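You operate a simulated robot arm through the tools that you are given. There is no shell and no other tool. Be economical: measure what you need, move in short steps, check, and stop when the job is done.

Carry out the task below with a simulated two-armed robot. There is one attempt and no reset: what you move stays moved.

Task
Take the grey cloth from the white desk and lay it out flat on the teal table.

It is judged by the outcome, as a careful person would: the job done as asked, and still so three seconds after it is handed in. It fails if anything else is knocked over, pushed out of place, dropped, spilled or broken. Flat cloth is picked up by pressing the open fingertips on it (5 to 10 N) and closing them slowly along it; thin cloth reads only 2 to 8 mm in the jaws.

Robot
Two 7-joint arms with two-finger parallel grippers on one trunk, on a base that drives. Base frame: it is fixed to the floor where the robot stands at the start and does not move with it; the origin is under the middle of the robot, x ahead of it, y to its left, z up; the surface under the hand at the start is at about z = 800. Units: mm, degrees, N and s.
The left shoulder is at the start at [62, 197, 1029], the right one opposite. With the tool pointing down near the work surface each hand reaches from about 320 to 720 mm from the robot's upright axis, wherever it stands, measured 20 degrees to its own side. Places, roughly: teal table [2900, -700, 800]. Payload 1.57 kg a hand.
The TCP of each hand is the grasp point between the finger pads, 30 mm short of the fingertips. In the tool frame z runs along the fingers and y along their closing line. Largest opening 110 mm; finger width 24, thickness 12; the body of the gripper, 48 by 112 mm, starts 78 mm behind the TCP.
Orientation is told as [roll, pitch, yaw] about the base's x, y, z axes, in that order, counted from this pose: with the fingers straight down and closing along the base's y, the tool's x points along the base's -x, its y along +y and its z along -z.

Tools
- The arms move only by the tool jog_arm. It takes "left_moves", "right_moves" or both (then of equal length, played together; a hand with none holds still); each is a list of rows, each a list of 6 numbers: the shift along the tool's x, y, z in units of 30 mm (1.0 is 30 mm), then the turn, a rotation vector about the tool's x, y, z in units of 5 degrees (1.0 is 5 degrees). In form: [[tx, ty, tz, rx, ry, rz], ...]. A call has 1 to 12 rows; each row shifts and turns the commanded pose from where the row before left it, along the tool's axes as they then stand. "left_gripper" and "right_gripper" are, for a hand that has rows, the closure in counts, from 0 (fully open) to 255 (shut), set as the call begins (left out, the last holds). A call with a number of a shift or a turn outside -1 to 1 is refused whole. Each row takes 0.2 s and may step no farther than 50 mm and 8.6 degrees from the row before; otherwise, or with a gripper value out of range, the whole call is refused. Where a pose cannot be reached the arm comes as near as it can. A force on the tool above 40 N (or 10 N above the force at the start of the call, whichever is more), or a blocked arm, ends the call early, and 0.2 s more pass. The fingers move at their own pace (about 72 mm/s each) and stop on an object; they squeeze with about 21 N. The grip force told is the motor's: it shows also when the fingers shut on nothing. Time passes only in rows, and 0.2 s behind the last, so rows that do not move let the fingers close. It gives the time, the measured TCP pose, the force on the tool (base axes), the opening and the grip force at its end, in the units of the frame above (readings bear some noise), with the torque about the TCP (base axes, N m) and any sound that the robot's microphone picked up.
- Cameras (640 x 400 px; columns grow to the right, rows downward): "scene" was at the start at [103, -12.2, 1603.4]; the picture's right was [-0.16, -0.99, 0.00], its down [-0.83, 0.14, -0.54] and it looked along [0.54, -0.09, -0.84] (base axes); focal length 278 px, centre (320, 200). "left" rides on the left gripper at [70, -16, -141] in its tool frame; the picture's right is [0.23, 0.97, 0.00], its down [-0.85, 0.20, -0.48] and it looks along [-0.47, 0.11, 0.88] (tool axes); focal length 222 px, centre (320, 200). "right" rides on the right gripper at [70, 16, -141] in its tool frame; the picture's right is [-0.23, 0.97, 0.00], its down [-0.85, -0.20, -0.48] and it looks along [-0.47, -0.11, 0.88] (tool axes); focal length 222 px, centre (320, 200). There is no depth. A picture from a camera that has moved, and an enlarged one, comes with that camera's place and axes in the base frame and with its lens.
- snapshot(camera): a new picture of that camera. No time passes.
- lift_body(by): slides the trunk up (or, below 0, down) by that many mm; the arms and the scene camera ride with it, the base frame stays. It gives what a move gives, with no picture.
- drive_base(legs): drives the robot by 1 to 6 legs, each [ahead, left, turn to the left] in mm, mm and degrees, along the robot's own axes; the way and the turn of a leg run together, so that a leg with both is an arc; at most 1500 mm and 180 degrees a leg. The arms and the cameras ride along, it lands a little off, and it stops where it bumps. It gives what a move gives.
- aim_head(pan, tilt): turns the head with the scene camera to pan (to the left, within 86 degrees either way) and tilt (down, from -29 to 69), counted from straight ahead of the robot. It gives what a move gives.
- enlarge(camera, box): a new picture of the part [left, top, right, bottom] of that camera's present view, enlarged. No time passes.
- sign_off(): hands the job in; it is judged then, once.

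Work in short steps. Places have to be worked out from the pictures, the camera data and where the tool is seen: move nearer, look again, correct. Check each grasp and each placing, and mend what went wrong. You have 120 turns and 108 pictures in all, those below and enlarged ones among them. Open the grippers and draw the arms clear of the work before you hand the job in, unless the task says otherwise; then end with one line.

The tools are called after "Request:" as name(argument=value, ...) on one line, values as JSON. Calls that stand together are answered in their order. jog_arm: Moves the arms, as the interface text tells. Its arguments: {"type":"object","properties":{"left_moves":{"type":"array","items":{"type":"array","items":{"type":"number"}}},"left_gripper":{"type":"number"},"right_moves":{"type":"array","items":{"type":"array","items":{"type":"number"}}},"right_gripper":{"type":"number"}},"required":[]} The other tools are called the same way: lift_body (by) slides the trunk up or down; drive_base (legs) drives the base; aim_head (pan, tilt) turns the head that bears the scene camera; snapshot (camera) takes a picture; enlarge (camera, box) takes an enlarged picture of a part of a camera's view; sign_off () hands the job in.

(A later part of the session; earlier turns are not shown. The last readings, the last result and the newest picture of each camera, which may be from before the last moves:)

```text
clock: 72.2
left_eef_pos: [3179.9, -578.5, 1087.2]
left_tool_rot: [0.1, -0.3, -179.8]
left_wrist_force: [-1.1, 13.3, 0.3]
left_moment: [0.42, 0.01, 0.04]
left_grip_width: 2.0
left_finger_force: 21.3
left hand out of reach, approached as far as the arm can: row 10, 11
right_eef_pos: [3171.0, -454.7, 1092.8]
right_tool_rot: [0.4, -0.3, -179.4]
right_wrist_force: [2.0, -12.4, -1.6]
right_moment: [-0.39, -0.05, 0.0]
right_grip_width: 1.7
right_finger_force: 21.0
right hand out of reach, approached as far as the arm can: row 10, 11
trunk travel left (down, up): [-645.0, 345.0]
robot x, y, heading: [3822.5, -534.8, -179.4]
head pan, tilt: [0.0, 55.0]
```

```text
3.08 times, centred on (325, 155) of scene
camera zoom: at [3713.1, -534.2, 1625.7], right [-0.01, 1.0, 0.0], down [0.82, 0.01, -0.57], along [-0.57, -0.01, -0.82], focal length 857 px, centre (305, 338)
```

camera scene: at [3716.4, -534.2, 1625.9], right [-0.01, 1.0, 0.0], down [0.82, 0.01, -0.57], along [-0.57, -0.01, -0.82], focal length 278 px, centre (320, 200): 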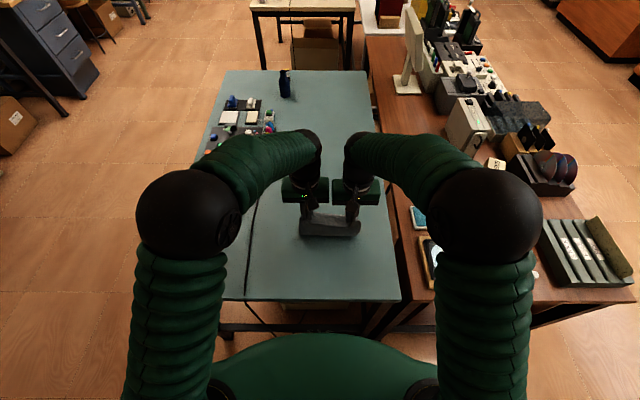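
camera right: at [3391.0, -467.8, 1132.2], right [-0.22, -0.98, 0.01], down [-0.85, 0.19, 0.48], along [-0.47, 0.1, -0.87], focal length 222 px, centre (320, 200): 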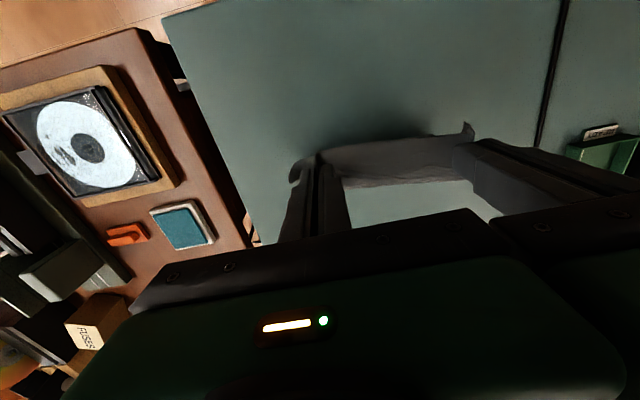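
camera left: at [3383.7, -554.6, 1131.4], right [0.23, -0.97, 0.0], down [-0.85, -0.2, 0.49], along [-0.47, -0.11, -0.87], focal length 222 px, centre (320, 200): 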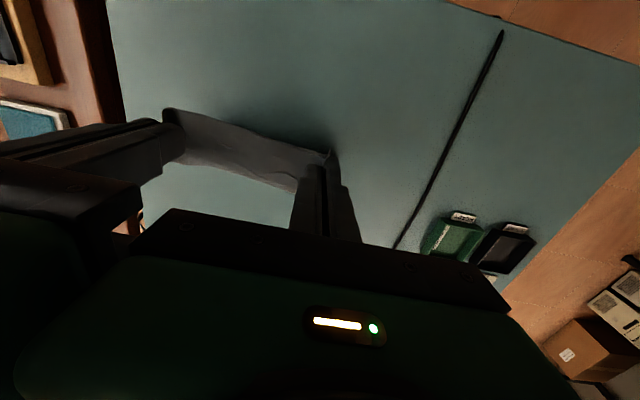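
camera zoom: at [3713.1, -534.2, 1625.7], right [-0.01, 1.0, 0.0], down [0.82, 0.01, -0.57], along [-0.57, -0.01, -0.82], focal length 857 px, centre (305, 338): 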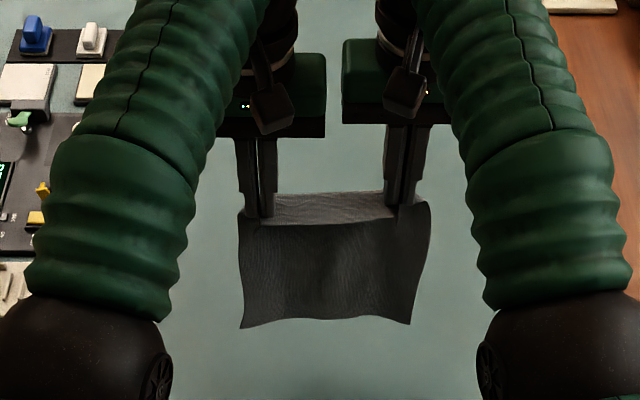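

The forward reach limit is x≈3175. Better: lay in the opposite sense — let the free edge touch down near the table's near side and carry the held edge away from the robot (low reach is longer). I bring the hands back first.

Request:
jog_arm(left_moves=[[0.5, 0, -0.1, 0, 0, 0], [0.85, 0, 0, 0, 0, 0], [0.85, 0, 0, 0, 0, 0], [0.85, 0, 0, 0, 0, 0], [0.85, 0, 0, 0, 0, 0], [0.85, 0, 0, 0, 0, 0], [0.85, 0, 0, 0, 0, 0], [0.85, 0, 0, 0, 0, 0], [0.85, 0, 0, 0, 0, 0], [0.85, 0, 0, 0, 0, 0], [0.85, 0, 0, 0, 0, 0], [0, 0, 0, 0, 0, 0]], right_moves=[[0.5, 0, -0.1, 0, 0, 0], [0.85, 0, 0, 0, 0, 0], [0.85, 0, 0, 0, 0, 0], [0.85, 0, 0, 0, 0, 0], [0.85, 0, 0, 0, 0, 0], [0.85, 0, 0, 0, 0, 0], [0.85, 0, 0, 0, 0, 0], [0.85, 0, 0, 0, 0, 0], [0.85, 0, 0, 0, 0, 0], [0.85, 0, 0, 0, 0, 0], [0.85, 0, 0, 0, 0, 0], [0, 0, 0, 0, 0, 0]])

Request:
snapshot(camera="scene")

```text
clock: 74.8
left_eef_pos: [3451.6, -576.2, 1087.4]
left_tool_rot: [0.1, -0.4, -179.6]
left_wrist_force: [-2.3, 23.6, 1.5]
left_moment: [0.72, 0.07, 0.05]
left_grip_width: 1.8
left_finger_force: 20.7
right_eef_pos: [3441.3, -450.4, 1094.0]
right_tool_rot: [0.3, -0.3, -179.6]
right_wrist_force: [0.8, -23.3, -1.4]
right_moment: [-0.73, -0.06, -0.01]
right_grip_width: 1.8
right_finger_force: 21.2
trunk travel left (down, up): [-645.0, 345.0]
robot x, y, heading: [3818.4, -534.7, -179.5]
head pan, tilt: [0.0, 55.0]
```

```text
78 pictures are left
camera scene: at [3716.1, -534.4, 1625.9], right [-0.01, 1.0, 0.0], down [0.82, 0.01, -0.57], along [-0.57, -0.01, -0.82], focal length 278 px, centre (320, 200)
```

scene: 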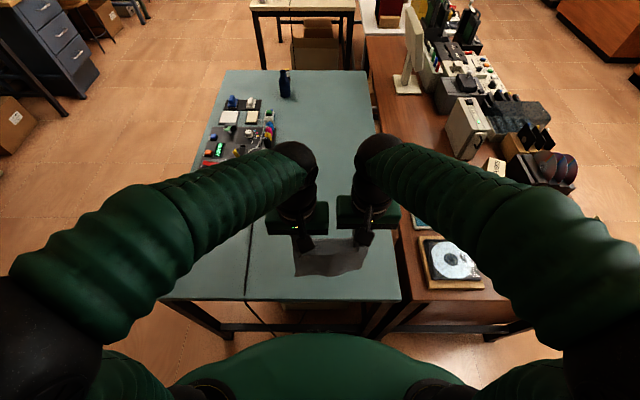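

The clipping skewed the hands (tension 23 N). I restore their relative placing: in 3 mm each, level heights, left back 16 mm.

Request:
jog_arm(left_moves=[[0, -0.1, -0.12, 0, 0, 0], [-0.53, 0, 0, 0, 0, 0], [0, 0, 0, 0, 0, 0]], right_moves=[[0, 0.1, 0.1, 0, 0, 0], [0, 0, 0, 0, 0, 0], [0, 0, 0, 0, 0, 0]])

Request:
enlarge(camera="scene", box=[250, 170, 400, 310])

```text
clock: 75.6
left_eef_pos: [3435.8, -574.9, 1091.4]
left_tool_rot: [0.2, -0.3, -179.7]
left_wrist_force: [0.7, 9.4, 0.5]
left_moment: [0.3, -0.01, -0.01]
left_grip_width: 1.9
left_finger_force: 20.7
right_eef_pos: [3442.2, -453.6, 1091.1]
right_tool_rot: [0.2, -0.6, -179.6]
right_wrist_force: [0.2, -8.6, 0.2]
right_moment: [-0.29, 0.01, 0.01]
right_grip_width: 1.7
right_finger_force: 21.0
trunk travel left (down, up): [-645.0, 345.0]
robot x, y, heading: [3822.4, -530.3, -179.3]
head pan, tilt: [0.0, 55.0]
```

```text
2.86 times, centred on (325, 240) of scene
camera zoom: at [3717.2, -534.2, 1626.0], right [-0.01, 1.0, 0.0], down [0.82, 0.01, -0.57], along [-0.57, -0.01, -0.82], focal length 796 px, centre (306, 86)
```

zoom: 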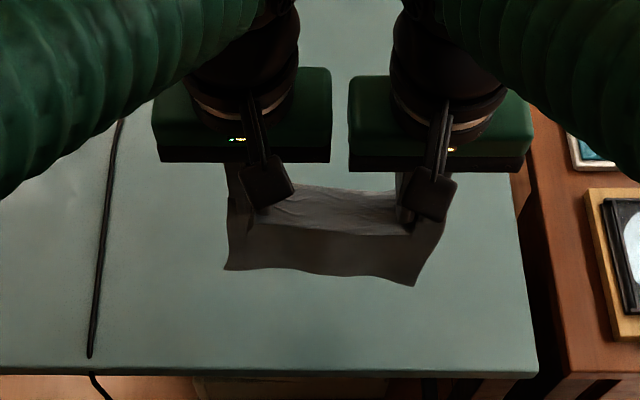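

The table edge is well nearer than the cloth's free edge. I back the hands 20 mm, lower to touch, and start carrying the held edge away while descending.

Request:
jog_arm(left_moves=[[0.33, -0.03, 0, 0, 0, 0], [0.33, 0, 0, 0, 0, 0], [0, 0, 0.5, 0, 0, 0], [0, 0, 0.5, 0, 0, 0], [-0.5, 0, 0.11, 0, 0, 0], [-0.5, 0, 0.11, 0, 0, 0], [-0.5, 0, 0.11, 0, 0, 0], [-0.51, 0, 0.44, 0, 0, 0], [-0.51, 0, 0.44, 0, 0, 0], [-0.51, 0, 0.44, 0, 0, 0], [-0.51, 0, 0.44, 0, 0, 0], [0, 0, 0, 0, 0, 0]], right_moves=[[0.33, 0.03, 0, 0, 0, 0], [0.33, 0, 0, 0, 0, 0], [0, 0, 0.5, 0, 0, 0], [0, 0, 0.5, 0, 0, 0], [-0.5, 0, 0.11, 0, 0, 0], [-0.5, 0, 0.11, 0, 0, 0], [-0.5, 0, 0.11, 0, 0, 0], [-0.51, 0, 0.44, 0, 0, 0], [-0.51, 0, 0.44, 0, 0, 0], [-0.51, 0, 0.44, 0, 0, 0], [-0.51, 0, 0.44, 0, 0, 0], [0, 0, 0, 0, 0, 0]])

Request:
enlarge(camera="scene", box=[250, 150, 410, 310])

```text
clock: 78.2
left_eef_pos: [3351.9, -575.9, 999.8]
left_tool_rot: [0.2, -0.6, -179.6]
left_wrist_force: [0.8, 4.3, -0.3]
left_moment: [0.19, -0.02, -0.02]
left_grip_width: 1.8
left_finger_force: 21.2
right_eef_pos: [3356.6, -454.6, 999.7]
right_tool_rot: [0.3, -0.5, -179.5]
right_wrist_force: [-0.2, -4.9, 0.2]
right_moment: [-0.14, 0.01, 0.01]
right_grip_width: 1.7
right_finger_force: 21.2
trunk travel left (down, up): [-645.0, 345.0]
robot x, y, heading: [3819.7, -533.5, -179.6]
head pan, tilt: [0.0, 55.0]
```

```text
2.50 times, centred on (330, 230) of scene
camera zoom: at [3716.9, -534.3, 1626.0], right [-0.01, 1.0, 0.0], down [0.82, 0.01, -0.57], along [-0.57, -0.01, -0.82], focal length 696 px, centre (295, 125)
```

zoom: 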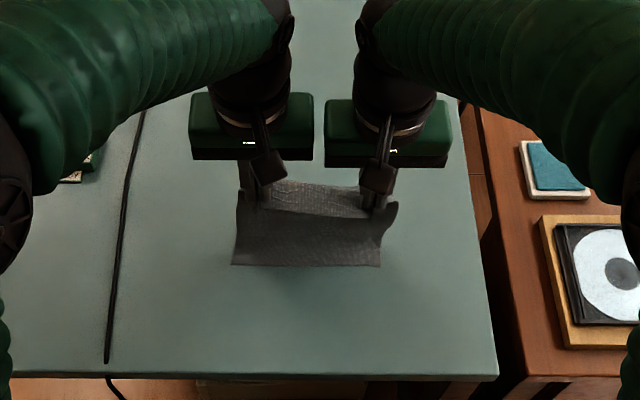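

The free edge is now at the table under the hands. I drag forward at constant height a bit to make the tail trail toward the robot, then look.

Request:
jog_arm(left_moves=[[-0.5, 0, 0.2, 0, 0, 0], [-0.5, 0, 0.2, 0, 0, 0], [-0.5, 0, 0.2, 0, 0, 0], [-0.5, 0, 0.2, 0, 0, 0], [0, 0, 0, 0, 0, 0]], right_moves=[[-0.5, 0, 0.2, 0, 0, 0], [-0.5, 0, 0.2, 0, 0, 0], [-0.5, 0, 0.2, 0, 0, 0], [-0.5, 0, 0.2, 0, 0, 0], [0, 0, 0, 0, 0, 0]])

Request:
enlarge(camera="scene", box=[250, 130, 410, 310])

Request:
snapshot(camera="left")

```text
clock: 79.4
left_eef_pos: [3289.9, -577.0, 976.6]
left_tool_rot: [0.1, -0.5, -179.7]
left_wrist_force: [0.6, 2.9, 0.4]
left_moment: [0.09, 0.04, -0.04]
left_grip_width: 1.7
left_finger_force: 21.2
right_eef_pos: [3298.0, -454.9, 977.1]
right_tool_rot: [0.2, -0.5, -179.5]
right_wrist_force: [-0.1, -3.4, 0.4]
right_moment: [-0.1, -0.03, -0.03]
right_grip_width: 1.8
right_finger_force: 21.4
trunk travel left (down, up): [-645.0, 345.0]
robot x, y, heading: [3822.1, -534.9, -179.5]
head pan, tilt: [0.0, 55.0]
```

```text
2.22 times, centred on (330, 220) of scene
camera zoom: at [3716.4, -534.2, 1626.0], right [-0.01, 1.0, 0.0], down [0.82, 0.01, -0.57], along [-0.57, -0.01, -0.82], focal length 619 px, centre (298, 156)
```

zoom: 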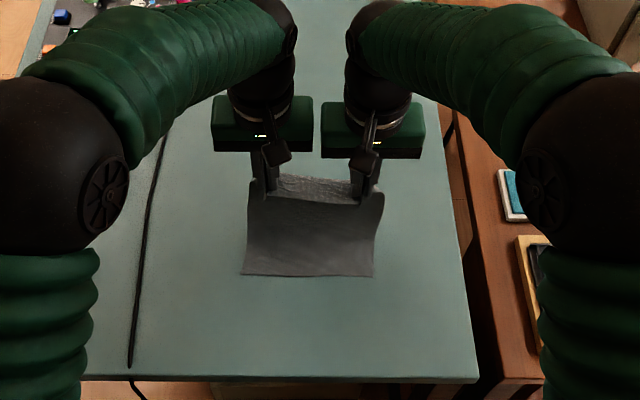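

```text
74 pictures are left
camera left: at [3359.7, -559.3, 1117.2], right [0.23, -0.97, 0.0], down [-0.85, -0.2, 0.49], along [-0.47, -0.11, -0.87], focal length 222 px, centre (320, 200)
```

left: 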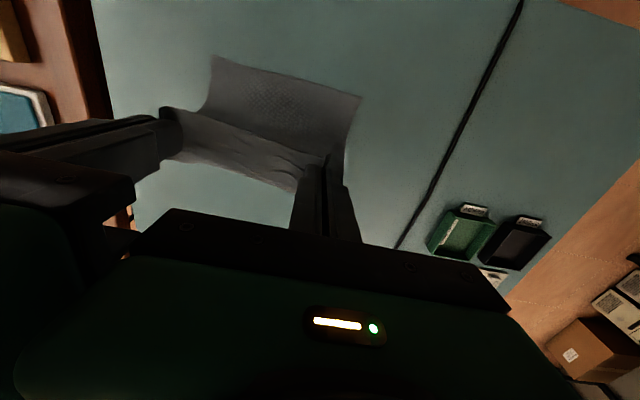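

Now the tail trails toward the robot, free edge flat at x≈3350, full 185 mm width. I continue forward and down.

Request:
jog_arm(left_moves=[[-0.55, 0, 0.4, 0, 0, 0], [-0.55, 0, 0.45, 0, 0, 0], [-0.52, 0, 0.55, 0, 0, 0], [-0.52, 0, 0.6, 0, 0, 0], [-0.52, 0, 0.6, 0, 0, 0], [-0.5, 0, 0.6, 0, 0, 0], [-0.5, 0, 0.6, 0, 0, 0], [0, 0, 0, 0, 0, 0]], right_moves=[[-0.55, 0, 0.4, 0, 0, 0], [-0.55, 0, 0.45, 0, 0, 0], [-0.52, 0, 0.55, 0, 0, 0], [-0.52, 0, 0.6, 0, 0, 0], [-0.52, 0, 0.6, 0, 0, 0], [-0.5, 0, 0.6, 0, 0, 0], [-0.5, 0, 0.6, 0, 0, 0], [0, 0, 0, 0, 0, 0]])

Request:
enlarge(camera="scene", box=[250, 130, 410, 310])

Request:
snapshot(camera="left")

```text
clock: 81.2
left_eef_pos: [3179.5, -577.7, 864.1]
left_tool_rot: [0.2, -0.6, -179.6]
left_wrist_force: [-0.3, 3.6, 0.2]
left_moment: [0.11, 0.02, -0.02]
left_grip_width: 1.9
left_finger_force: 21.6
right_eef_pos: [3183.9, -456.5, 862.7]
right_tool_rot: [0.3, -0.6, -179.6]
right_wrist_force: [-0.4, -3.8, 0.4]
right_moment: [-0.09, -0.01, 0.0]
right_grip_width: 1.7
right_finger_force: 20.8
trunk travel left (down, up): [-645.0, 345.0]
robot x, y, heading: [3819.6, -536.7, -179.8]
head pan, tilt: [0.0, 55.0]
```

```text
2.22 times, centred on (330, 220) of scene
camera zoom: at [3715.4, -534.1, 1625.9], right [-0.01, 1.0, 0.0], down [0.82, 0.01, -0.57], along [-0.57, -0.01, -0.82], focal length 619 px, centre (298, 156)
```

zoom: 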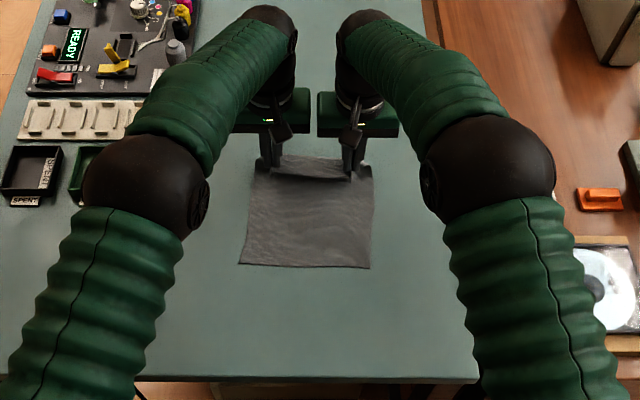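

```text
72 pictures are left
camera left: at [3249.2, -560.1, 1004.9], right [0.23, -0.97, 0.0], down [-0.85, -0.2, 0.49], along [-0.47, -0.11, -0.87], focal length 222 px, centre (320, 200)
```

left: 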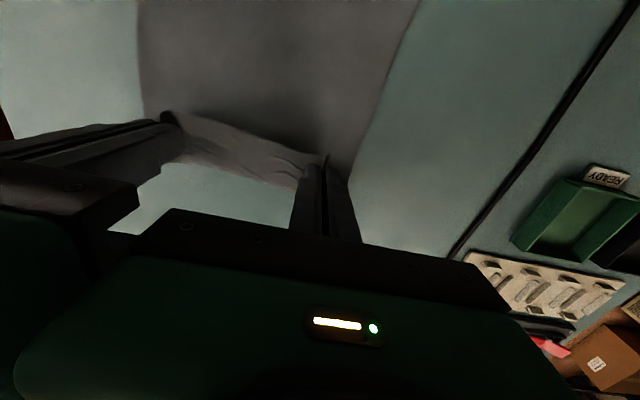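

The cloth is dragging out well, but the left view shows the held hem is doubled back (it was pinched from its robot side), so laying this way would leave a folded strip. The other direction (hands ending on the robot side) lays the hem unfolded; I raise the trunk, which also improves forward reach, and redo it that way.

Request:
lift_body(by=230)

Request:
jog_arm(left_moves=[[-0.5, 0, 0, 0, 0, 0], [-0.5, 0, 0, 0, 0, 0], [-0.4, 0, 0, 0, 0, 0], [0, 0, 0, 0, 0, 0], [0, 0, 0, 0, 0, 0]], right_moves=[[-0.5, 0, 0, 0, 0, 0], [-0.5, 0, 0, 0, 0, 0], [-0.4, 0, 0, 0, 0, 0], [0, 0, 0, 0, 0, 0], [0, 0, 0, 0, 0, 0]])

Request:
snapshot(camera="scene")

Request:
snapshot(camera="left")

```text
clock: 83.6
left_eef_pos: [3176.8, -576.6, 1092.7]
left_tool_rot: [0.2, -0.4, -179.6]
left_wrist_force: [0.4, 3.1, -0.5]
left_moment: [0.11, 0.02, -0.01]
left_grip_width: 1.9
left_finger_force: 21.0
right_eef_pos: [3183.2, -456.6, 1092.5]
right_tool_rot: [0.2, -0.4, -179.5]
right_wrist_force: [0.4, -3.3, -0.2]
right_moment: [-0.08, 0.0, 0.01]
right_grip_width: 1.7
right_finger_force: 21.1
trunk travel left (down, up): [-875.0, 115.0]
robot x, y, heading: [3821.5, -531.5, -179.7]
head pan, tilt: [0.0, 55.0]
```

```text
clock: 84.8
left_eef_pos: [3152.9, -577.8, 1092.7]
left_tool_rot: [0.3, -0.4, -179.6]
left_wrist_force: [0.3, 3.0, 1.1]
left_moment: [0.06, 0.0, -0.02]
left_grip_width: 2.0
left_finger_force: 21.0
left hand out of reach, approached as far as the arm can: row 2, 3
right_eef_pos: [3145.0, -457.6, 1092.6]
right_tool_rot: [0.2, -0.3, -179.5]
right_wrist_force: [0.6, -2.8, 0.7]
right_moment: [-0.09, -0.02, -0.01]
right_grip_width: 1.6
right_finger_force: 20.4
right hand out of reach, approached as far as the arm can: row 3
trunk travel left (down, up): [-875.0, 115.0]
robot x, y, heading: [3820.3, -532.6, -179.5]
head pan, tilt: [0.0, 55.0]
```

```text
71 pictures are left
camera scene: at [3712.0, -534.2, 1855.7], right [-0.01, 1.0, 0.0], down [0.82, 0.01, -0.57], along [-0.57, -0.01, -0.82], focal length 278 px, centre (320, 200)
```

scene: 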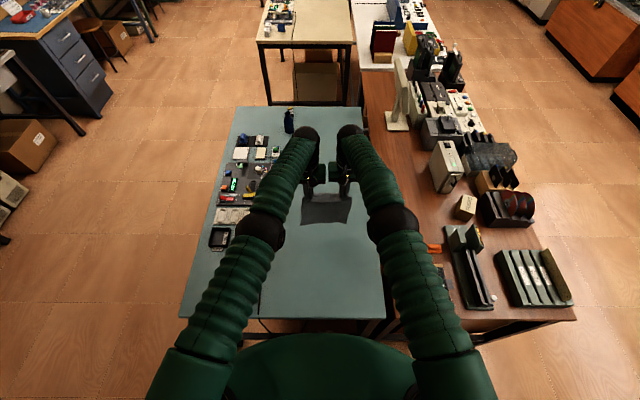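

```text
70 pictures are left
camera left: at [3223.1, -559.9, 1233.8], right [0.23, -0.97, 0.0], down [-0.85, -0.2, 0.49], along [-0.47, -0.11, -0.87], focal length 222 px, centre (320, 200)
```

left: 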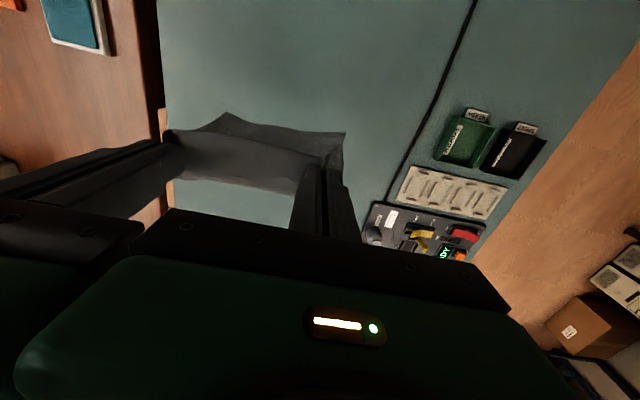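

Hands at the forward limit; cloth hangs straight. From the last pass, the free edge grips once the tips are ~170 mm above the table, so I descend straight down first (aligning the right hand by 12 mm), then drag back.

Request:
jog_arm(left_moves=[[0, 0, 0.5, 0, 0, 0], [0, 0, 0.5, 0, 0, 0], [0, 0, 0.5, 0, 0, 0], [0, 0, 0.5, 0, 0, 0], [0, 0, 0.5, 0, 0, 0], [0, 0, 0.5, 0, 0, 0], [0, 0, 0, 0, 0, 0]], right_moves=[[0.4, 0, 0.5, 0, 0, 0], [0, 0, 0.5, 0, 0, 0], [0, 0, 0.5, 0, 0, 0], [0, 0, 0.5, 0, 0, 0], [0, 0, 0.5, 0, 0, 0], [0, 0, 0.5, 0, 0, 0], [0, 0, 0, 0, 0, 0]])

Request:
enlarge(camera="scene", box=[250, 130, 410, 290])

Request:
snapshot(camera="left")

```text
clock: 86.4
left_eef_pos: [3168.1, -581.7, 1005.9]
left_tool_rot: [0.1, -0.4, -179.7]
left_wrist_force: [-1.8, 14.2, -1.0]
left_moment: [0.42, 0.1, 0.0]
left_grip_width: 1.8
left_finger_force: 20.5
left hand out of reach, approached as far as the arm can: row 2, 4, 6
right_eef_pos: [3156.7, -458.3, 1002.2]
right_tool_rot: [0.3, -0.4, -179.5]
right_wrist_force: [1.4, -14.1, 1.4]
right_moment: [-0.45, -0.03, 0.0]
right_grip_width: 1.8
right_finger_force: 21.3
trunk travel left (down, up): [-875.0, 115.0]
robot x, y, heading: [3820.0, -533.1, -179.8]
head pan, tilt: [0.0, 55.0]
```

```text
2.50 times, centred on (330, 210) of scene
camera zoom: at [3713.4, -534.1, 1855.8], right [-0.01, 1.0, 0.0], down [0.82, 0.01, -0.57], along [-0.57, -0.01, -0.82], focal length 696 px, centre (295, 175)
```

zoom: 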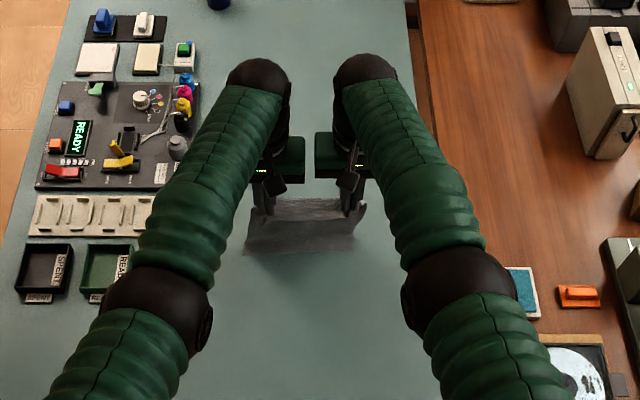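

```text
68 pictures are left
camera left: at [3237.8, -564.1, 1146.7], right [0.23, -0.97, 0.0], down [-0.85, -0.2, 0.49], along [-0.47, -0.11, -0.87], focal length 222 px, centre (320, 200)
```

left: 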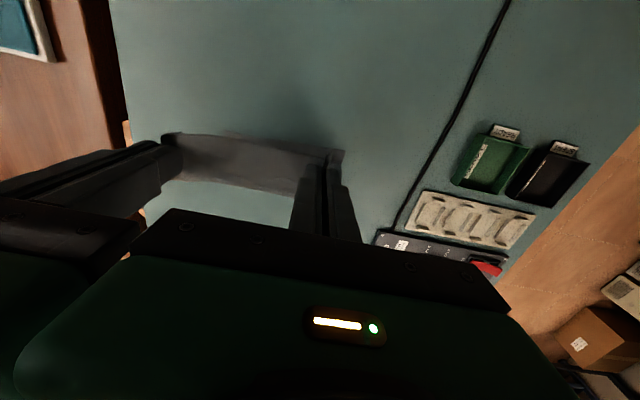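

Slight skew again; I align (right back 16 mm, separation −2 mm) and drag toward the robot 60 mm at near-constant height.

Request:
jog_arm(left_moves=[[0, -0.04, 0.06, 0, 0, 0], [0.1, 0, 0, 0, 0, 0], [0.5, 0, 0.1, 0, 0, 0], [0.5, 0, 0.2, 0, 0, 0], [0.5, 0, 0.2, 0, 0, 0], [0.5, 0, 0.2, 0, 0, 0], [0, 0, 0, 0, 0, 0]], right_moves=[[0.35, 0.04, -0.06, 0, 0, 0], [0.35, 0, 0, 0, 0, 0], [0.5, 0, 0.1, 0, 0, 0], [0.5, 0, 0.2, 0, 0, 0], [0.5, 0, 0.2, 0, 0, 0], [0.5, 0, 0.2, 0, 0, 0], [0, 0, 0, 0, 0, 0]])

Request:
enlarge(camera="scene", box=[250, 130, 410, 290])

Request:
snapshot(camera="left")

```text
clock: 87.9
left_eef_pos: [3182.8, -576.1, 971.4]
left_tool_rot: [1.0, 0.1, -179.3]
left_wrist_force: [1.4, -4.2, -0.7]
left_moment: [0.49, 0.19, -0.11]
left_grip_width: 1.6
left_finger_force: 20.3
left hand out of reach, approached as far as the arm can: row 3, 4, 5, 6
right_eef_pos: [3171.8, -461.2, 968.3]
right_tool_rot: [-0.3, 0.2, -179.7]
right_wrist_force: [-1.3, 3.7, 1.1]
right_moment: [-0.56, -0.16, 0.0]
right_grip_width: 1.8
right_finger_force: 21.3
right hand out of reach, approached as far as the arm can: row 1, 2, 3, 4, 5, 6
trunk travel left (down, up): [-875.0, 115.0]
robot x, y, heading: [3823.4, -532.4, -179.4]
head pan, tilt: [0.0, 55.0]
stopped in row 7 (left hand): the force on the tool passed its limit at 43 N (the readings are from after the stop); the commanded pose is now the measured one
```

```text
2.50 times, centred on (330, 210) of scene
camera zoom: at [3713.3, -534.2, 1855.7], right [-0.01, 1.0, 0.0], down [0.82, 0.01, -0.57], along [-0.57, -0.01, -0.82], focal length 696 px, centre (295, 175)
```

zoom: 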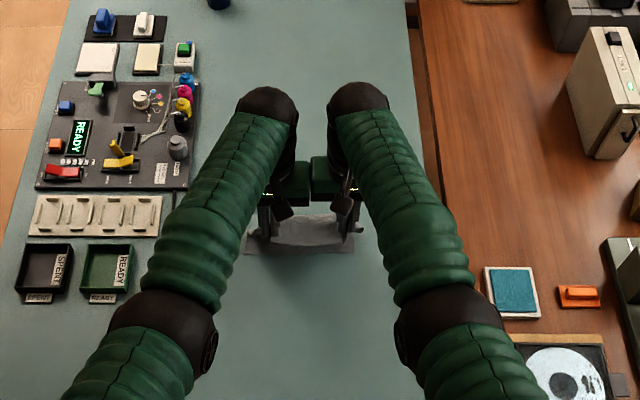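

```text
66 pictures are left
camera left: at [3251.5, -556.4, 1112.6], right [0.24, -0.97, 0.01], down [-0.85, -0.2, 0.48], along [-0.46, -0.13, -0.88], focal length 222 px, centre (320, 200)
```

left: 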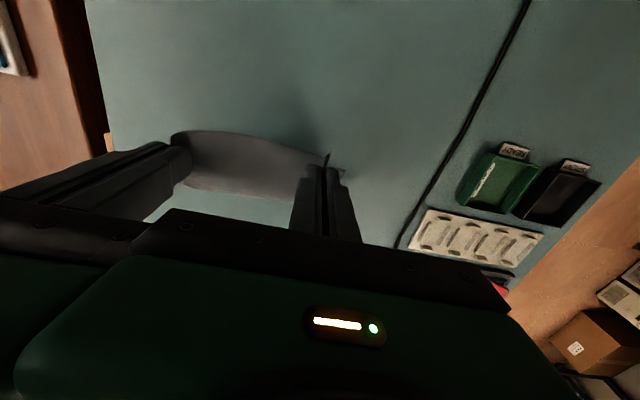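

The hands drifted together at the reach limit and their bodies touched. I separate them to ~121 mm, realign, and retreat out of the limit.

Request:
jog_arm(left_moves=[[0, 0.08, -0.1, 0, 0, 0], [0.2, 0.02, -0.1, 0, 0, 0], [0.2, 0, -0.1, -0.15, 0, 0], [0, 0, 0, 0, 0, 0]], right_moves=[[0, -0.08, -0.15, 0, 0, 0], [0.5, -0.02, -0.1, 0, 0, 0], [0.5, 0, -0.1, 0.1, 0, 0], [0, 0, 0, 0, 0, 0]])

```text
clock: 88.8
left_eef_pos: [3183.1, -578.9, 975.5]
left_tool_rot: [2.1, 0.3, -179.0]
left_wrist_force: [1.5, -4.7, -1.2]
left_moment: [1.17, 0.22, -0.26]
left_grip_width: 1.9
left_finger_force: 20.7
left hand out of reach, approached as far as the arm can: row 2, 3
right_eef_pos: [3171.2, -461.1, 974.5]
right_tool_rot: [-1.1, 0.2, -179.9]
right_wrist_force: [-2.1, 4.2, 1.2]
right_moment: [-1.4, -0.33, 0.08]
right_grip_width: 1.8
right_finger_force: 21.1
right hand out of reach, approached as far as the arm can: row 2, 3
trunk travel left (down, up): [-875.0, 115.0]
robot x, y, heading: [3820.9, -532.0, -179.6]
head pan, tilt: [0.0, 55.0]
stopped in row 4 (left hand): the force on the tool passed its limit at 43 N (the readings are from after the stop); the commanded pose is now the measured one
```

The hands seem to be jammed body to body. I move straight up and slightly apart only, in small rows.

Request:
jog_arm(left_moves=[[0, 0.05, -0.3, 0, 0, 0], [0, 0.03, -0.5, 0, 0, 0]], right_moves=[[0, -0.05, -0.3, 0, 0, 0], [0, -0.03, -0.5, 0, 0, 0]])

Request:
enlarge(camera="scene", box=[260, 110, 400, 240])

```text
clock: 89.4
left_eef_pos: [3174.6, -578.5, 1000.9]
left_tool_rot: [2.0, -0.1, -179.0]
left_wrist_force: [-4.7, -5.8, -2.1]
left_moment: [1.03, -0.48, 0.12]
left_grip_width: 1.8
left_finger_force: 20.9
left hand out of reach, approached as far as the arm can: row 1, 2
right_eef_pos: [3163.0, -459.9, 998.3]
right_tool_rot: [-1.0, -0.2, -179.9]
right_wrist_force: [4.3, 4.4, 2.8]
right_moment: [-1.31, 0.46, 0.43]
right_grip_width: 1.5
right_finger_force: 20.7
right hand out of reach, approached as far as the arm can: row 2
trunk travel left (down, up): [-875.0, 115.0]
robot x, y, heading: [3818.5, -529.4, -179.2]
head pan, tilt: [0.0, 55.0]
```

```text
3.08 times, centred on (330, 175) of scene
camera zoom: at [3713.6, -534.2, 1855.8], right [-0.01, 1.0, 0.0], down [0.82, 0.01, -0.57], along [-0.57, -0.01, -0.82], focal length 857 px, centre (289, 277)
```

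zoom: 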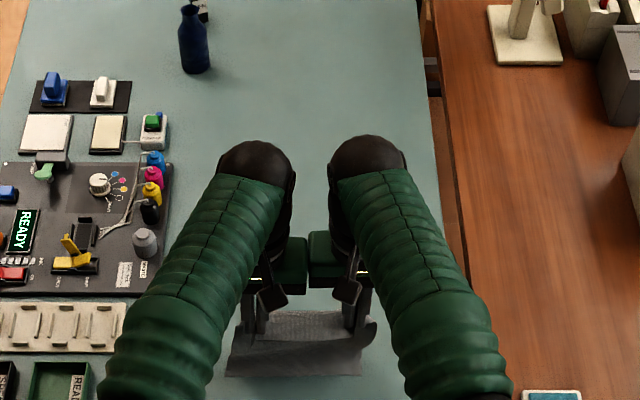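

Up works. With the trunk this high the arms hit limits, so I raise the hands further (restoring roll), then lower the trunk.

Request:
jog_arm(left_moves=[[0, 0, -0.5, 0, 0, 0], [0, 0, -0.5, 0, 0, 0], [0, 0, -0.5, 0, 0, 0], [0, 0, -0.5, 0, 0, 0]], right_moves=[[0, 0, -0.5, 0, 0, 0], [0, 0, -0.5, 0, 0, 0], [0, 0, -0.5, 0, 0, 0], [0, 0, -0.5, 0, 0, 0]])

```text
clock: 90.2
left_eef_pos: [3169.8, -579.6, 1042.1]
left_tool_rot: [2.5, 0.4, -178.8]
left_wrist_force: [4.1, -5.4, -0.2]
left_moment: [1.99, 0.59, -0.47]
left_grip_width: 1.6
left_finger_force: 21.6
left hand out of reach, approached as far as the arm can: row 1, 3
right_eef_pos: [3157.6, -459.7, 1039.1]
right_tool_rot: [-1.3, 0.4, 179.9]
right_wrist_force: [-3.7, 5.1, 1.2]
right_moment: [-2.03, -0.59, 0.05]
right_grip_width: 2.1
right_finger_force: 21.1
right hand out of reach, approached as far as the arm can: row 2, 4
trunk travel left (down, up): [-875.0, 115.0]
robot x, y, heading: [3818.3, -529.7, -179.6]
head pan, tilt: [0.0, 55.0]
stopped in row 4 (right hand): the force on the tool passed its limit at 42 N (the readings are from after the stop); the commanded pose is now the measured one
```

The torque shows the gripper tops pressing together due to roll. I undo the roll (left −2.5°, right +1.3°) with small backward motion.

Request:
jog_arm(left_moves=[[0, 0, 0, -0.25, 0, 0], [0, 0, 0, -0.25, 0, 0], [0.3, 0, 0, 0, 0, 0], [0.3, 0, 0, 0, 0, 0]], right_moves=[[0, 0, 0, 0.13, 0, 0], [0, 0, 0, 0.13, 0, 0], [0.5, 0, 0, 0, 0, 0], [0.5, 0, 0, 0, 0, 0]])

```text
clock: 90.8
left_eef_pos: [3165.0, -580.7, 1047.5]
left_tool_rot: [3.9, -0.4, -178.5]
left_wrist_force: [4.4, -13.7, -0.6]
left_moment: [6.57, 0.99, -1.08]
left_grip_width: 2.7
left_finger_force: 20.4
right_eef_pos: [3155.0, -457.6, 1042.7]
right_tool_rot: [-2.2, -0.3, 179.7]
right_wrist_force: [-3.8, 14.7, 0.2]
right_moment: [-6.73, -1.02, 0.7]
right_grip_width: 2.2
right_finger_force: 21.1
trunk travel left (down, up): [-875.0, 115.0]
robot x, y, heading: [3821.2, -529.6, -179.5]
head pan, tilt: [0.0, 55.0]
stopped in row 2 (left hand): the force on the tool passed its limit at 44 N (the readings are from after the stop); the commanded pose is now the measured one
```

The sign was reversed (roll grew). I apply the opposite turn.

Request:
jog_arm(left_moves=[[0, 0, 0, 0.4, 0, 0], [0, 0, 0, 0.38, 0, 0], [0, 0, 0, 0, 0, 0]], right_moves=[[0, 0, 0, -0.25, 0, 0], [0, 0, 0, -0.2, 0, 0], [0, 0, 0, 0, 0, 0]])

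```text
clock: 91.6
left_eef_pos: [3162.0, -579.5, 1048.3]
left_tool_rot: [0.2, -0.3, -178.6]
left_wrist_force: [-0.8, 10.1, -0.8]
left_moment: [0.25, -0.01, -0.04]
left_grip_width: 1.9
left_finger_force: 21.0
left hand out of reach, approached as far as the arm can: row 2
right_eef_pos: [3151.9, -456.6, 1045.3]
right_tool_rot: [-0.1, -0.2, 179.8]
right_wrist_force: [-0.3, -9.6, 0.2]
right_moment: [-0.28, -0.03, 0.03]
right_grip_width: 1.7
right_finger_force: 21.1
trunk travel left (down, up): [-875.0, 115.0]
robot x, y, heading: [3820.8, -533.9, -179.2]
head pan, tilt: [0.0, 55.0]
```

Free again, cloth still held at both corners. I retreat from the limit and realign.

Request:
jog_arm(left_moves=[[0.4, -0.03, 0, 0, 0, 0], [0.4, 0, 0, 0, 0, 0], [0.3, 0, 0, 0, 0, 0], [0, 0, 0, 0, 0, 0]], right_moves=[[0.5, 0.03, 0, 0, 0, 0], [0.6, 0, 0, 0, 0, 0], [0.5, 0, 0.1, 0, 0, 0], [0, 0, 0, 0, 0, 0]])

```text
clock: 92.6
left_eef_pos: [3163.6, -576.9, 1041.8]
left_tool_rot: [0.5, -0.2, -178.5]
left_wrist_force: [3.7, -27.5, -13.7]
left_moment: [2.38, 0.62, -0.59]
left_grip_width: 1.8
left_finger_force: 21.5
left hand out of reach, approached as far as the arm can: row 1, 2, 3
right_eef_pos: [3153.2, -463.2, 1036.7]
right_tool_rot: [-0.2, -0.4, 179.6]
right_wrist_force: [-3.9, 26.7, 13.3]
right_moment: [-4.09, -0.78, 0.43]
right_grip_width: 1.8
right_finger_force: 21.0
right hand out of reach, approached as far as the arm can: row 1, 2, 3
trunk travel left (down, up): [-875.0, 115.0]
robot x, y, heading: [3824.0, -535.4, -179.4]
head pan, tilt: [0.0, 55.0]
```

They drifted together again at the limit; I move apart and up, where motion was possible before.

Request:
jog_arm(left_moves=[[0, 0.1, -0.2, 0, 0, 0], [0, 0, -0.5, 0, 0, 0], [0, 0, -0.5, 0, 0, 0]], right_moves=[[0, -0.1, -0.3, 0, 0, 0], [0, 0, -0.5, 0, 0, 0], [0, 0, -0.5, 0, 0, 0]])

Request:
snapshot(camera="scene")

```text
clock: 93.4
left_eef_pos: [3158.4, -576.0, 1080.8]
left_tool_rot: [0.2, -0.3, -178.5]
left_wrist_force: [10.4, -20.1, 0.4]
left_moment: [2.33, 1.18, -0.91]
left_grip_width: 1.8
left_finger_force: 21.8
left hand out of reach, approached as far as the arm can: row 2
right_eef_pos: [3150.6, -461.7, 1073.5]
right_tool_rot: [-0.2, -0.2, 179.8]
right_wrist_force: [-10.1, 20.6, 0.4]
right_moment: [-2.52, -1.25, -0.11]
right_grip_width: 1.8
right_finger_force: 20.8
right hand out of reach, approached as far as the arm can: row 2
trunk travel left (down, up): [-875.0, 115.0]
robot x, y, heading: [3822.8, -534.7, -179.6]
head pan, tilt: [0.0, 55.0]
```

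```text
64 pictures are left
camera scene: at [3713.6, -534.3, 1855.8], right [-0.01, 1.0, 0.0], down [0.82, 0.01, -0.57], along [-0.57, -0.01, -0.82], focal length 278 px, centre (320, 200)
```

scene: 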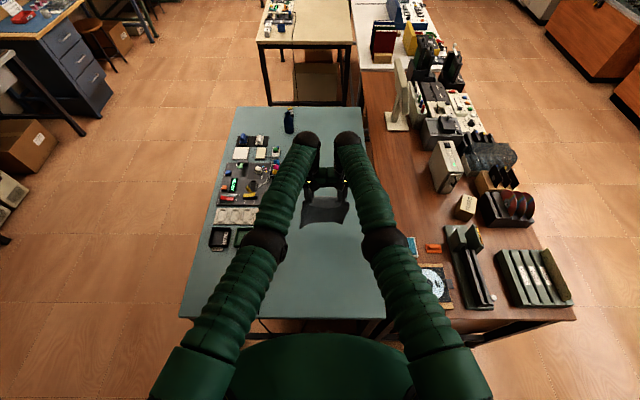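

Still touching (114 mm). I spread 3.5 mm each and go higher.

Request:
jog_arm(left_moves=[[0, 0.12, 0, 0, 0, 0], [0, 0.02, -0.5, 0, 0, 0], [0, 0, -0.6, 0, 0, 0]], right_moves=[[0, -0.12, 0, 0, 0, 0], [0, -0.02, -0.6, 0, 0, 0], [0, 0, -0.7, 0, 0, 0]])

```text
clock: 94.2
left_eef_pos: [3156.0, -579.1, 1112.7]
left_tool_rot: [0.2, -0.5, -178.5]
left_wrist_force: [0.2, 0.1, 0.0]
left_moment: [0.02, -0.01, -0.03]
left_grip_width: 2.0
left_finger_force: 21.7
left hand out of reach, approached as far as the arm can: row 2
right_eef_pos: [3147.1, -462.1, 1113.4]
right_tool_rot: [-0.1, -0.2, 179.8]
right_wrist_force: [-0.5, -0.1, -0.1]
right_moment: [-0.02, -0.01, 0.0]
right_grip_width: 1.7
right_finger_force: 20.9
right hand out of reach, approached as far as the arm can: row 1, 3
trunk travel left (down, up): [-875.0, 115.0]
robot x, y, heading: [3822.3, -533.9, -179.5]
head pan, tilt: [0.0, 55.0]
```

No contact now. I try retreating in small rows and watch.

Request:
jog_arm(left_moves=[[0.3, 0, -0.2, 0, 0, 0], [0.3, 0, -0.2, 0, 0, 0]], right_moves=[[0.5, -0.03, -0.2, 0, 0, 0], [0.5, -0.03, -0.2, 0, 0, 0]])

```text
clock: 94.8
left_eef_pos: [3157.9, -577.6, 1124.2]
left_tool_rot: [0.5, -0.3, -178.4]
left_wrist_force: [-3.6, -13.1, -7.3]
left_moment: [1.35, -0.22, -0.03]
left_grip_width: 1.6
left_finger_force: 20.8
left hand out of reach, approached as far as the arm can: row 1, 2
right_eef_pos: [3145.9, -463.6, 1124.0]
right_tool_rot: [-0.3, -0.3, 179.8]
right_wrist_force: [3.5, 14.6, 7.9]
right_moment: [-2.29, 0.19, 0.52]
right_grip_width: 1.6
right_finger_force: 20.8
right hand out of reach, approached as far as the arm can: row 1, 2
trunk travel left (down, up): [-875.0, 115.0]
robot x, y, heading: [3823.5, -533.9, -179.4]
head pan, tilt: [0.0, 55.0]
```

The elbows are straight (singular), so small retreats get no response; earlier a large retreat worked. I command a bigger retreat with slightly more spread.

Request:
jog_arm(left_moves=[[0, 0.12, 0, 0, 0, 0], [1.0, 0, 0, 0, 0, 0], [1.0, 0, 0, 0, 0, 0], [1.0, 0, 0, 0, 0, 0], [1.0, 0, 0, 0, 0, 0]], right_moves=[[0, -0.12, 0, 0, 0, 0], [1.0, 0, 0, 0, 0, 0], [1.0, 0, 0, 0, 0, 0], [1.0, 0, 0, 0, 0, 0], [1.0, 0, 0, 0, 0, 0]])

```text
clock: 95.6
left_eef_pos: [3160.2, -576.4, 1122.7]
left_tool_rot: [0.9, 0.2, -177.9]
left_wrist_force: [0.1, -5.5, -0.8]
left_moment: [0.68, 0.04, -0.09]
left_grip_width: 1.7
left_finger_force: 20.8
left hand out of reach, approached as far as the arm can: row 2, 3
right_eef_pos: [3150.0, -459.3, 1118.1]
right_tool_rot: [-0.8, 0.3, 179.5]
right_wrist_force: [-0.5, 6.4, 0.7]
right_moment: [-0.73, 0.01, 0.16]
right_grip_width: 2.0
right_finger_force: 20.9
right hand out of reach, approached as far as the arm can: row 2, 3
trunk travel left (down, up): [-875.0, 115.0]
robot x, y, heading: [3823.7, -534.2, -179.7]
head pan, tilt: [0.0, 55.0]
stopped in row 3 (left hand): the force on the tool passed its limit at 51 N (the readings are from after the stop); the commanded pose is now the measured one
```

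Better idea: keep the arms as they are and lay the cloth by lowering the trunk and backing the base. First a small spread and roll correction so the bodies don't touch.

Request:
jog_arm(left_moves=[[0, 0.08, 0, 0.15, 0, 0], [0, 0, 0, 0, 0, 0]], right_moves=[[0, -0.08, 0, -0.15, 0, 0], [0, 0, 0, 0, 0, 0]])

Request:
enlarge(camera="scene", box=[250, 110, 410, 260])

Request:
snapshot(camera="right")

```text
clock: 96.2
left_eef_pos: [3156.4, -576.2, 1125.5]
left_tool_rot: [0.0, -0.5, -178.2]
left_wrist_force: [0.7, -0.1, 0.3]
left_moment: [-0.03, -0.03, 0.03]
left_grip_width: 1.9
left_finger_force: 21.0
right_eef_pos: [3145.5, -458.9, 1121.5]
right_tool_rot: [0.2, -0.2, 179.5]
right_wrist_force: [-0.2, -0.6, -1.5]
right_moment: [-0.01, 0.0, -0.02]
right_grip_width: 1.8
right_finger_force: 21.1
trunk travel left (down, up): [-875.0, 115.0]
robot x, y, heading: [3821.4, -533.5, -179.5]
head pan, tilt: [0.0, 55.0]
```

```text
2.67 times, centred on (330, 185) of scene
camera zoom: at [3712.9, -534.2, 1855.8], right [-0.01, 1.0, 0.0], down [0.82, 0.01, -0.57], along [-0.57, -0.01, -0.82], focal length 742 px, centre (293, 240)
```

zoom: 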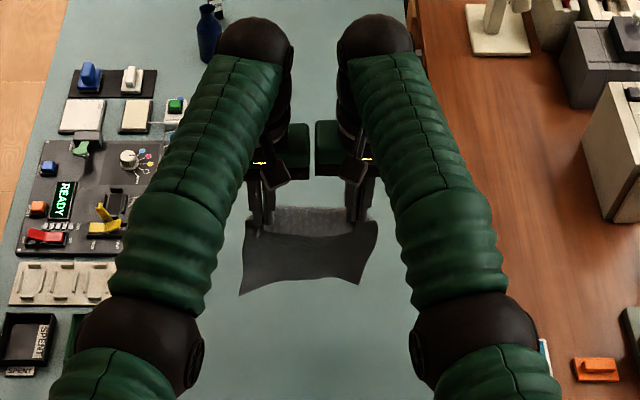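

```text
62 pictures are left
camera right: at [3216.0, -474.9, 1263.3], right [-0.24, -0.97, 0.0], down [-0.85, 0.21, 0.48], along [-0.47, 0.11, -0.88], focal length 222 px, centre (320, 200)
```

right: 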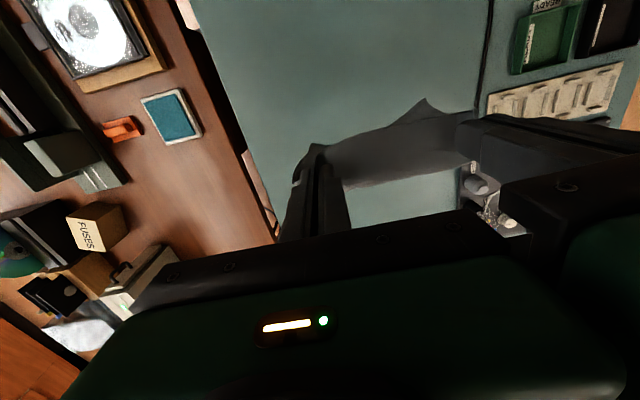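

Forces are zero now, cloth intact. I lower the trunk 128 mm so the free edge rests on the table, then back the base 70 mm (slightly to its right, perpendicular to the hem).

Request:
lift_body(by=-128)

Request:
drive_base(legs=[[-70, -5, 0]])

Request:
enlarge(camera="scene", box=[250, 100, 410, 260])

Request:
snapshot(camera="right")

```text
clock: 97.7
left_eef_pos: [3155.8, -576.8, 997.9]
left_tool_rot: [0.0, -0.4, -178.1]
left_wrist_force: [-0.3, 1.3, -0.2]
left_moment: [0.0, -0.02, 0.01]
left_grip_width: 1.7
left_finger_force: 20.3
right_eef_pos: [3146.8, -459.3, 994.0]
right_tool_rot: [0.2, -0.1, 179.6]
right_wrist_force: [0.1, -0.8, 0.7]
right_moment: [-0.01, 0.01, 0.01]
right_grip_width: 1.7
right_finger_force: 21.0
trunk travel left (down, up): [-747.0, 243.0]
robot x, y, heading: [3823.0, -537.8, -179.3]
head pan, tilt: [0.0, 55.0]
```

```text
clock: 98.8
left_eef_pos: [3218.0, -573.1, 994.1]
left_tool_rot: [-0.1, -0.1, -177.9]
left_wrist_force: [0.1, 0.8, 0.8]
left_moment: [0.0, -0.03, 0.01]
left_grip_width: 1.8
left_finger_force: 21.4
right_eef_pos: [3209.0, -456.1, 990.7]
right_tool_rot: [0.0, 0.2, 179.5]
right_wrist_force: [-0.8, -0.7, -0.2]
right_moment: [0.02, -0.03, 0.01]
right_grip_width: 2.0
right_finger_force: 20.9
trunk travel left (down, up): [-747.0, 243.0]
robot x, y, heading: [3887.0, -530.3, -179.2]
head pan, tilt: [0.0, 55.0]
```

```text
2.50 times, centred on (330, 180) of scene
camera zoom: at [3771.2, -531.0, 1726.9], right [-0.01, 1.0, 0.0], down [0.82, 0.01, -0.57], along [-0.57, 0.0, -0.82], focal length 696 px, centre (295, 250)
```

zoom: 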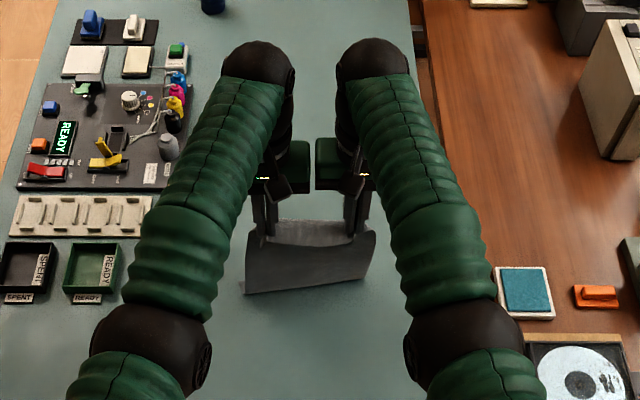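

```text
60 pictures are left
camera right: at [3278.1, -470.9, 1131.7], right [-0.24, -0.97, 0.0], down [-0.85, 0.21, 0.48], along [-0.46, 0.11, -0.88], focal length 222 px, centre (320, 200)
```

right: 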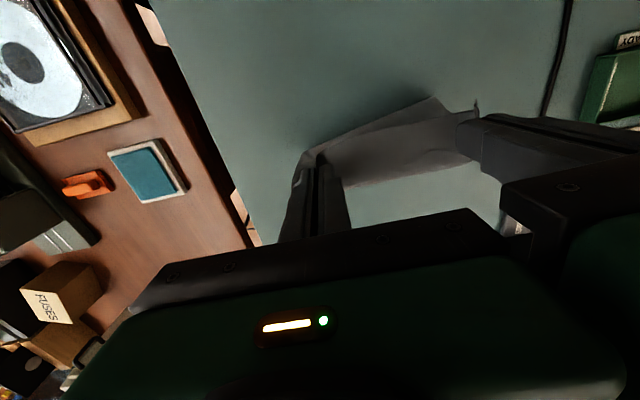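

The very bottom edge has curled toward the robot — too low too early. I lift 60 mm, go forward again, and then drag with the edge only just touching.

Request:
lift_body(by=70)

Request:
drive_base(legs=[[65, 8, 0]])

Request:
lift_body(by=-35)

Request:
snapshot(camera="right")

Request:
enlarge(camera="scene", box=[270, 140, 390, 240])

```text
clock: 99.8
left_eef_pos: [3228.0, -571.8, 1065.8]
left_tool_rot: [0.3, 0.0, -178.0]
left_wrist_force: [-0.4, 0.1, 0.2]
left_moment: [0.06, -0.02, 0.01]
left_grip_width: 1.8
left_finger_force: 21.1
right_eef_pos: [3218.1, -453.1, 1062.1]
right_tool_rot: [0.0, 0.4, 179.5]
right_wrist_force: [0.2, -0.9, 0.3]
right_moment: [0.0, 0.0, 0.0]
right_grip_width: 1.6
right_finger_force: 20.9
trunk travel left (down, up): [-817.0, 173.0]
robot x, y, heading: [3891.1, -528.6, -179.4]
head pan, tilt: [0.0, 55.0]
```

```text
clock: 100.8
left_eef_pos: [3169.7, -578.1, 1071.8]
left_tool_rot: [0.4, -0.3, -178.2]
left_wrist_force: [-1.3, 0.3, 1.6]
left_moment: [0.0, 0.02, -0.01]
left_grip_width: 1.9
left_finger_force: 21.4
right_eef_pos: [3161.1, -459.0, 1068.2]
right_tool_rot: [0.0, -0.1, 179.3]
right_wrist_force: [0.3, -0.8, 0.7]
right_moment: [-0.06, -0.01, -0.01]
right_grip_width: 1.8
right_finger_force: 20.7
trunk travel left (down, up): [-817.0, 173.0]
robot x, y, heading: [3822.2, -536.5, -179.6]
head pan, tilt: [0.0, 55.0]
```

```text
clock: 101.6
left_eef_pos: [3167.9, -580.2, 1025.9]
left_tool_rot: [0.5, 1.2, -178.2]
left_wrist_force: [-0.1, 1.9, -1.0]
left_moment: [0.06, 0.03, -0.02]
left_grip_width: 1.9
left_finger_force: 21.4
right_eef_pos: [3159.1, -459.9, 1021.8]
right_tool_rot: [-0.4, 1.5, 179.4]
right_wrist_force: [0.1, -2.1, 0.0]
right_moment: [-0.07, -0.02, 0.02]
right_grip_width: 1.8
right_finger_force: 20.8
trunk travel left (down, up): [-782.0, 208.0]
robot x, y, heading: [3822.3, -533.5, -179.6]
head pan, tilt: [0.0, 55.0]
```

```text
59 pictures are left
camera right: at [3224.1, -477.3, 1165.0], right [-0.24, -0.97, -0.01], down [-0.87, 0.21, 0.46], along [-0.44, 0.12, -0.89], focal length 222 px, centre (320, 200)
```

right: 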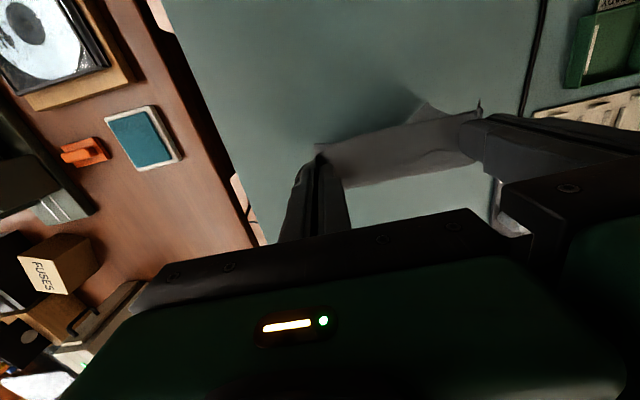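

```text
4.00 times, centred on (330, 190) of scene
camera zoom: at [3717.0, -536.7, 1762.8], right [-0.01, 1.0, 0.0], down [0.82, 0.01, -0.57], along [-0.57, -0.01, -0.82], focal length 1114 px, centre (280, 240)
```

zoom: 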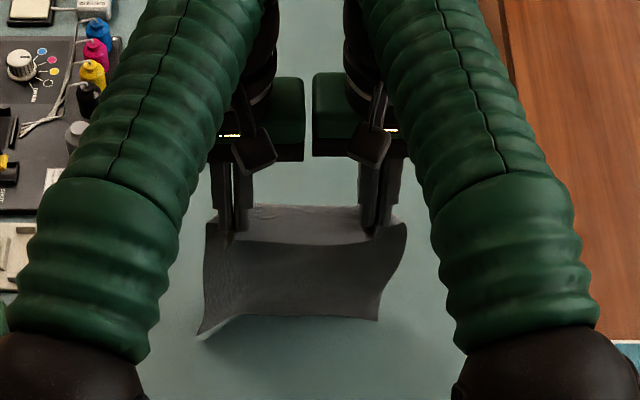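

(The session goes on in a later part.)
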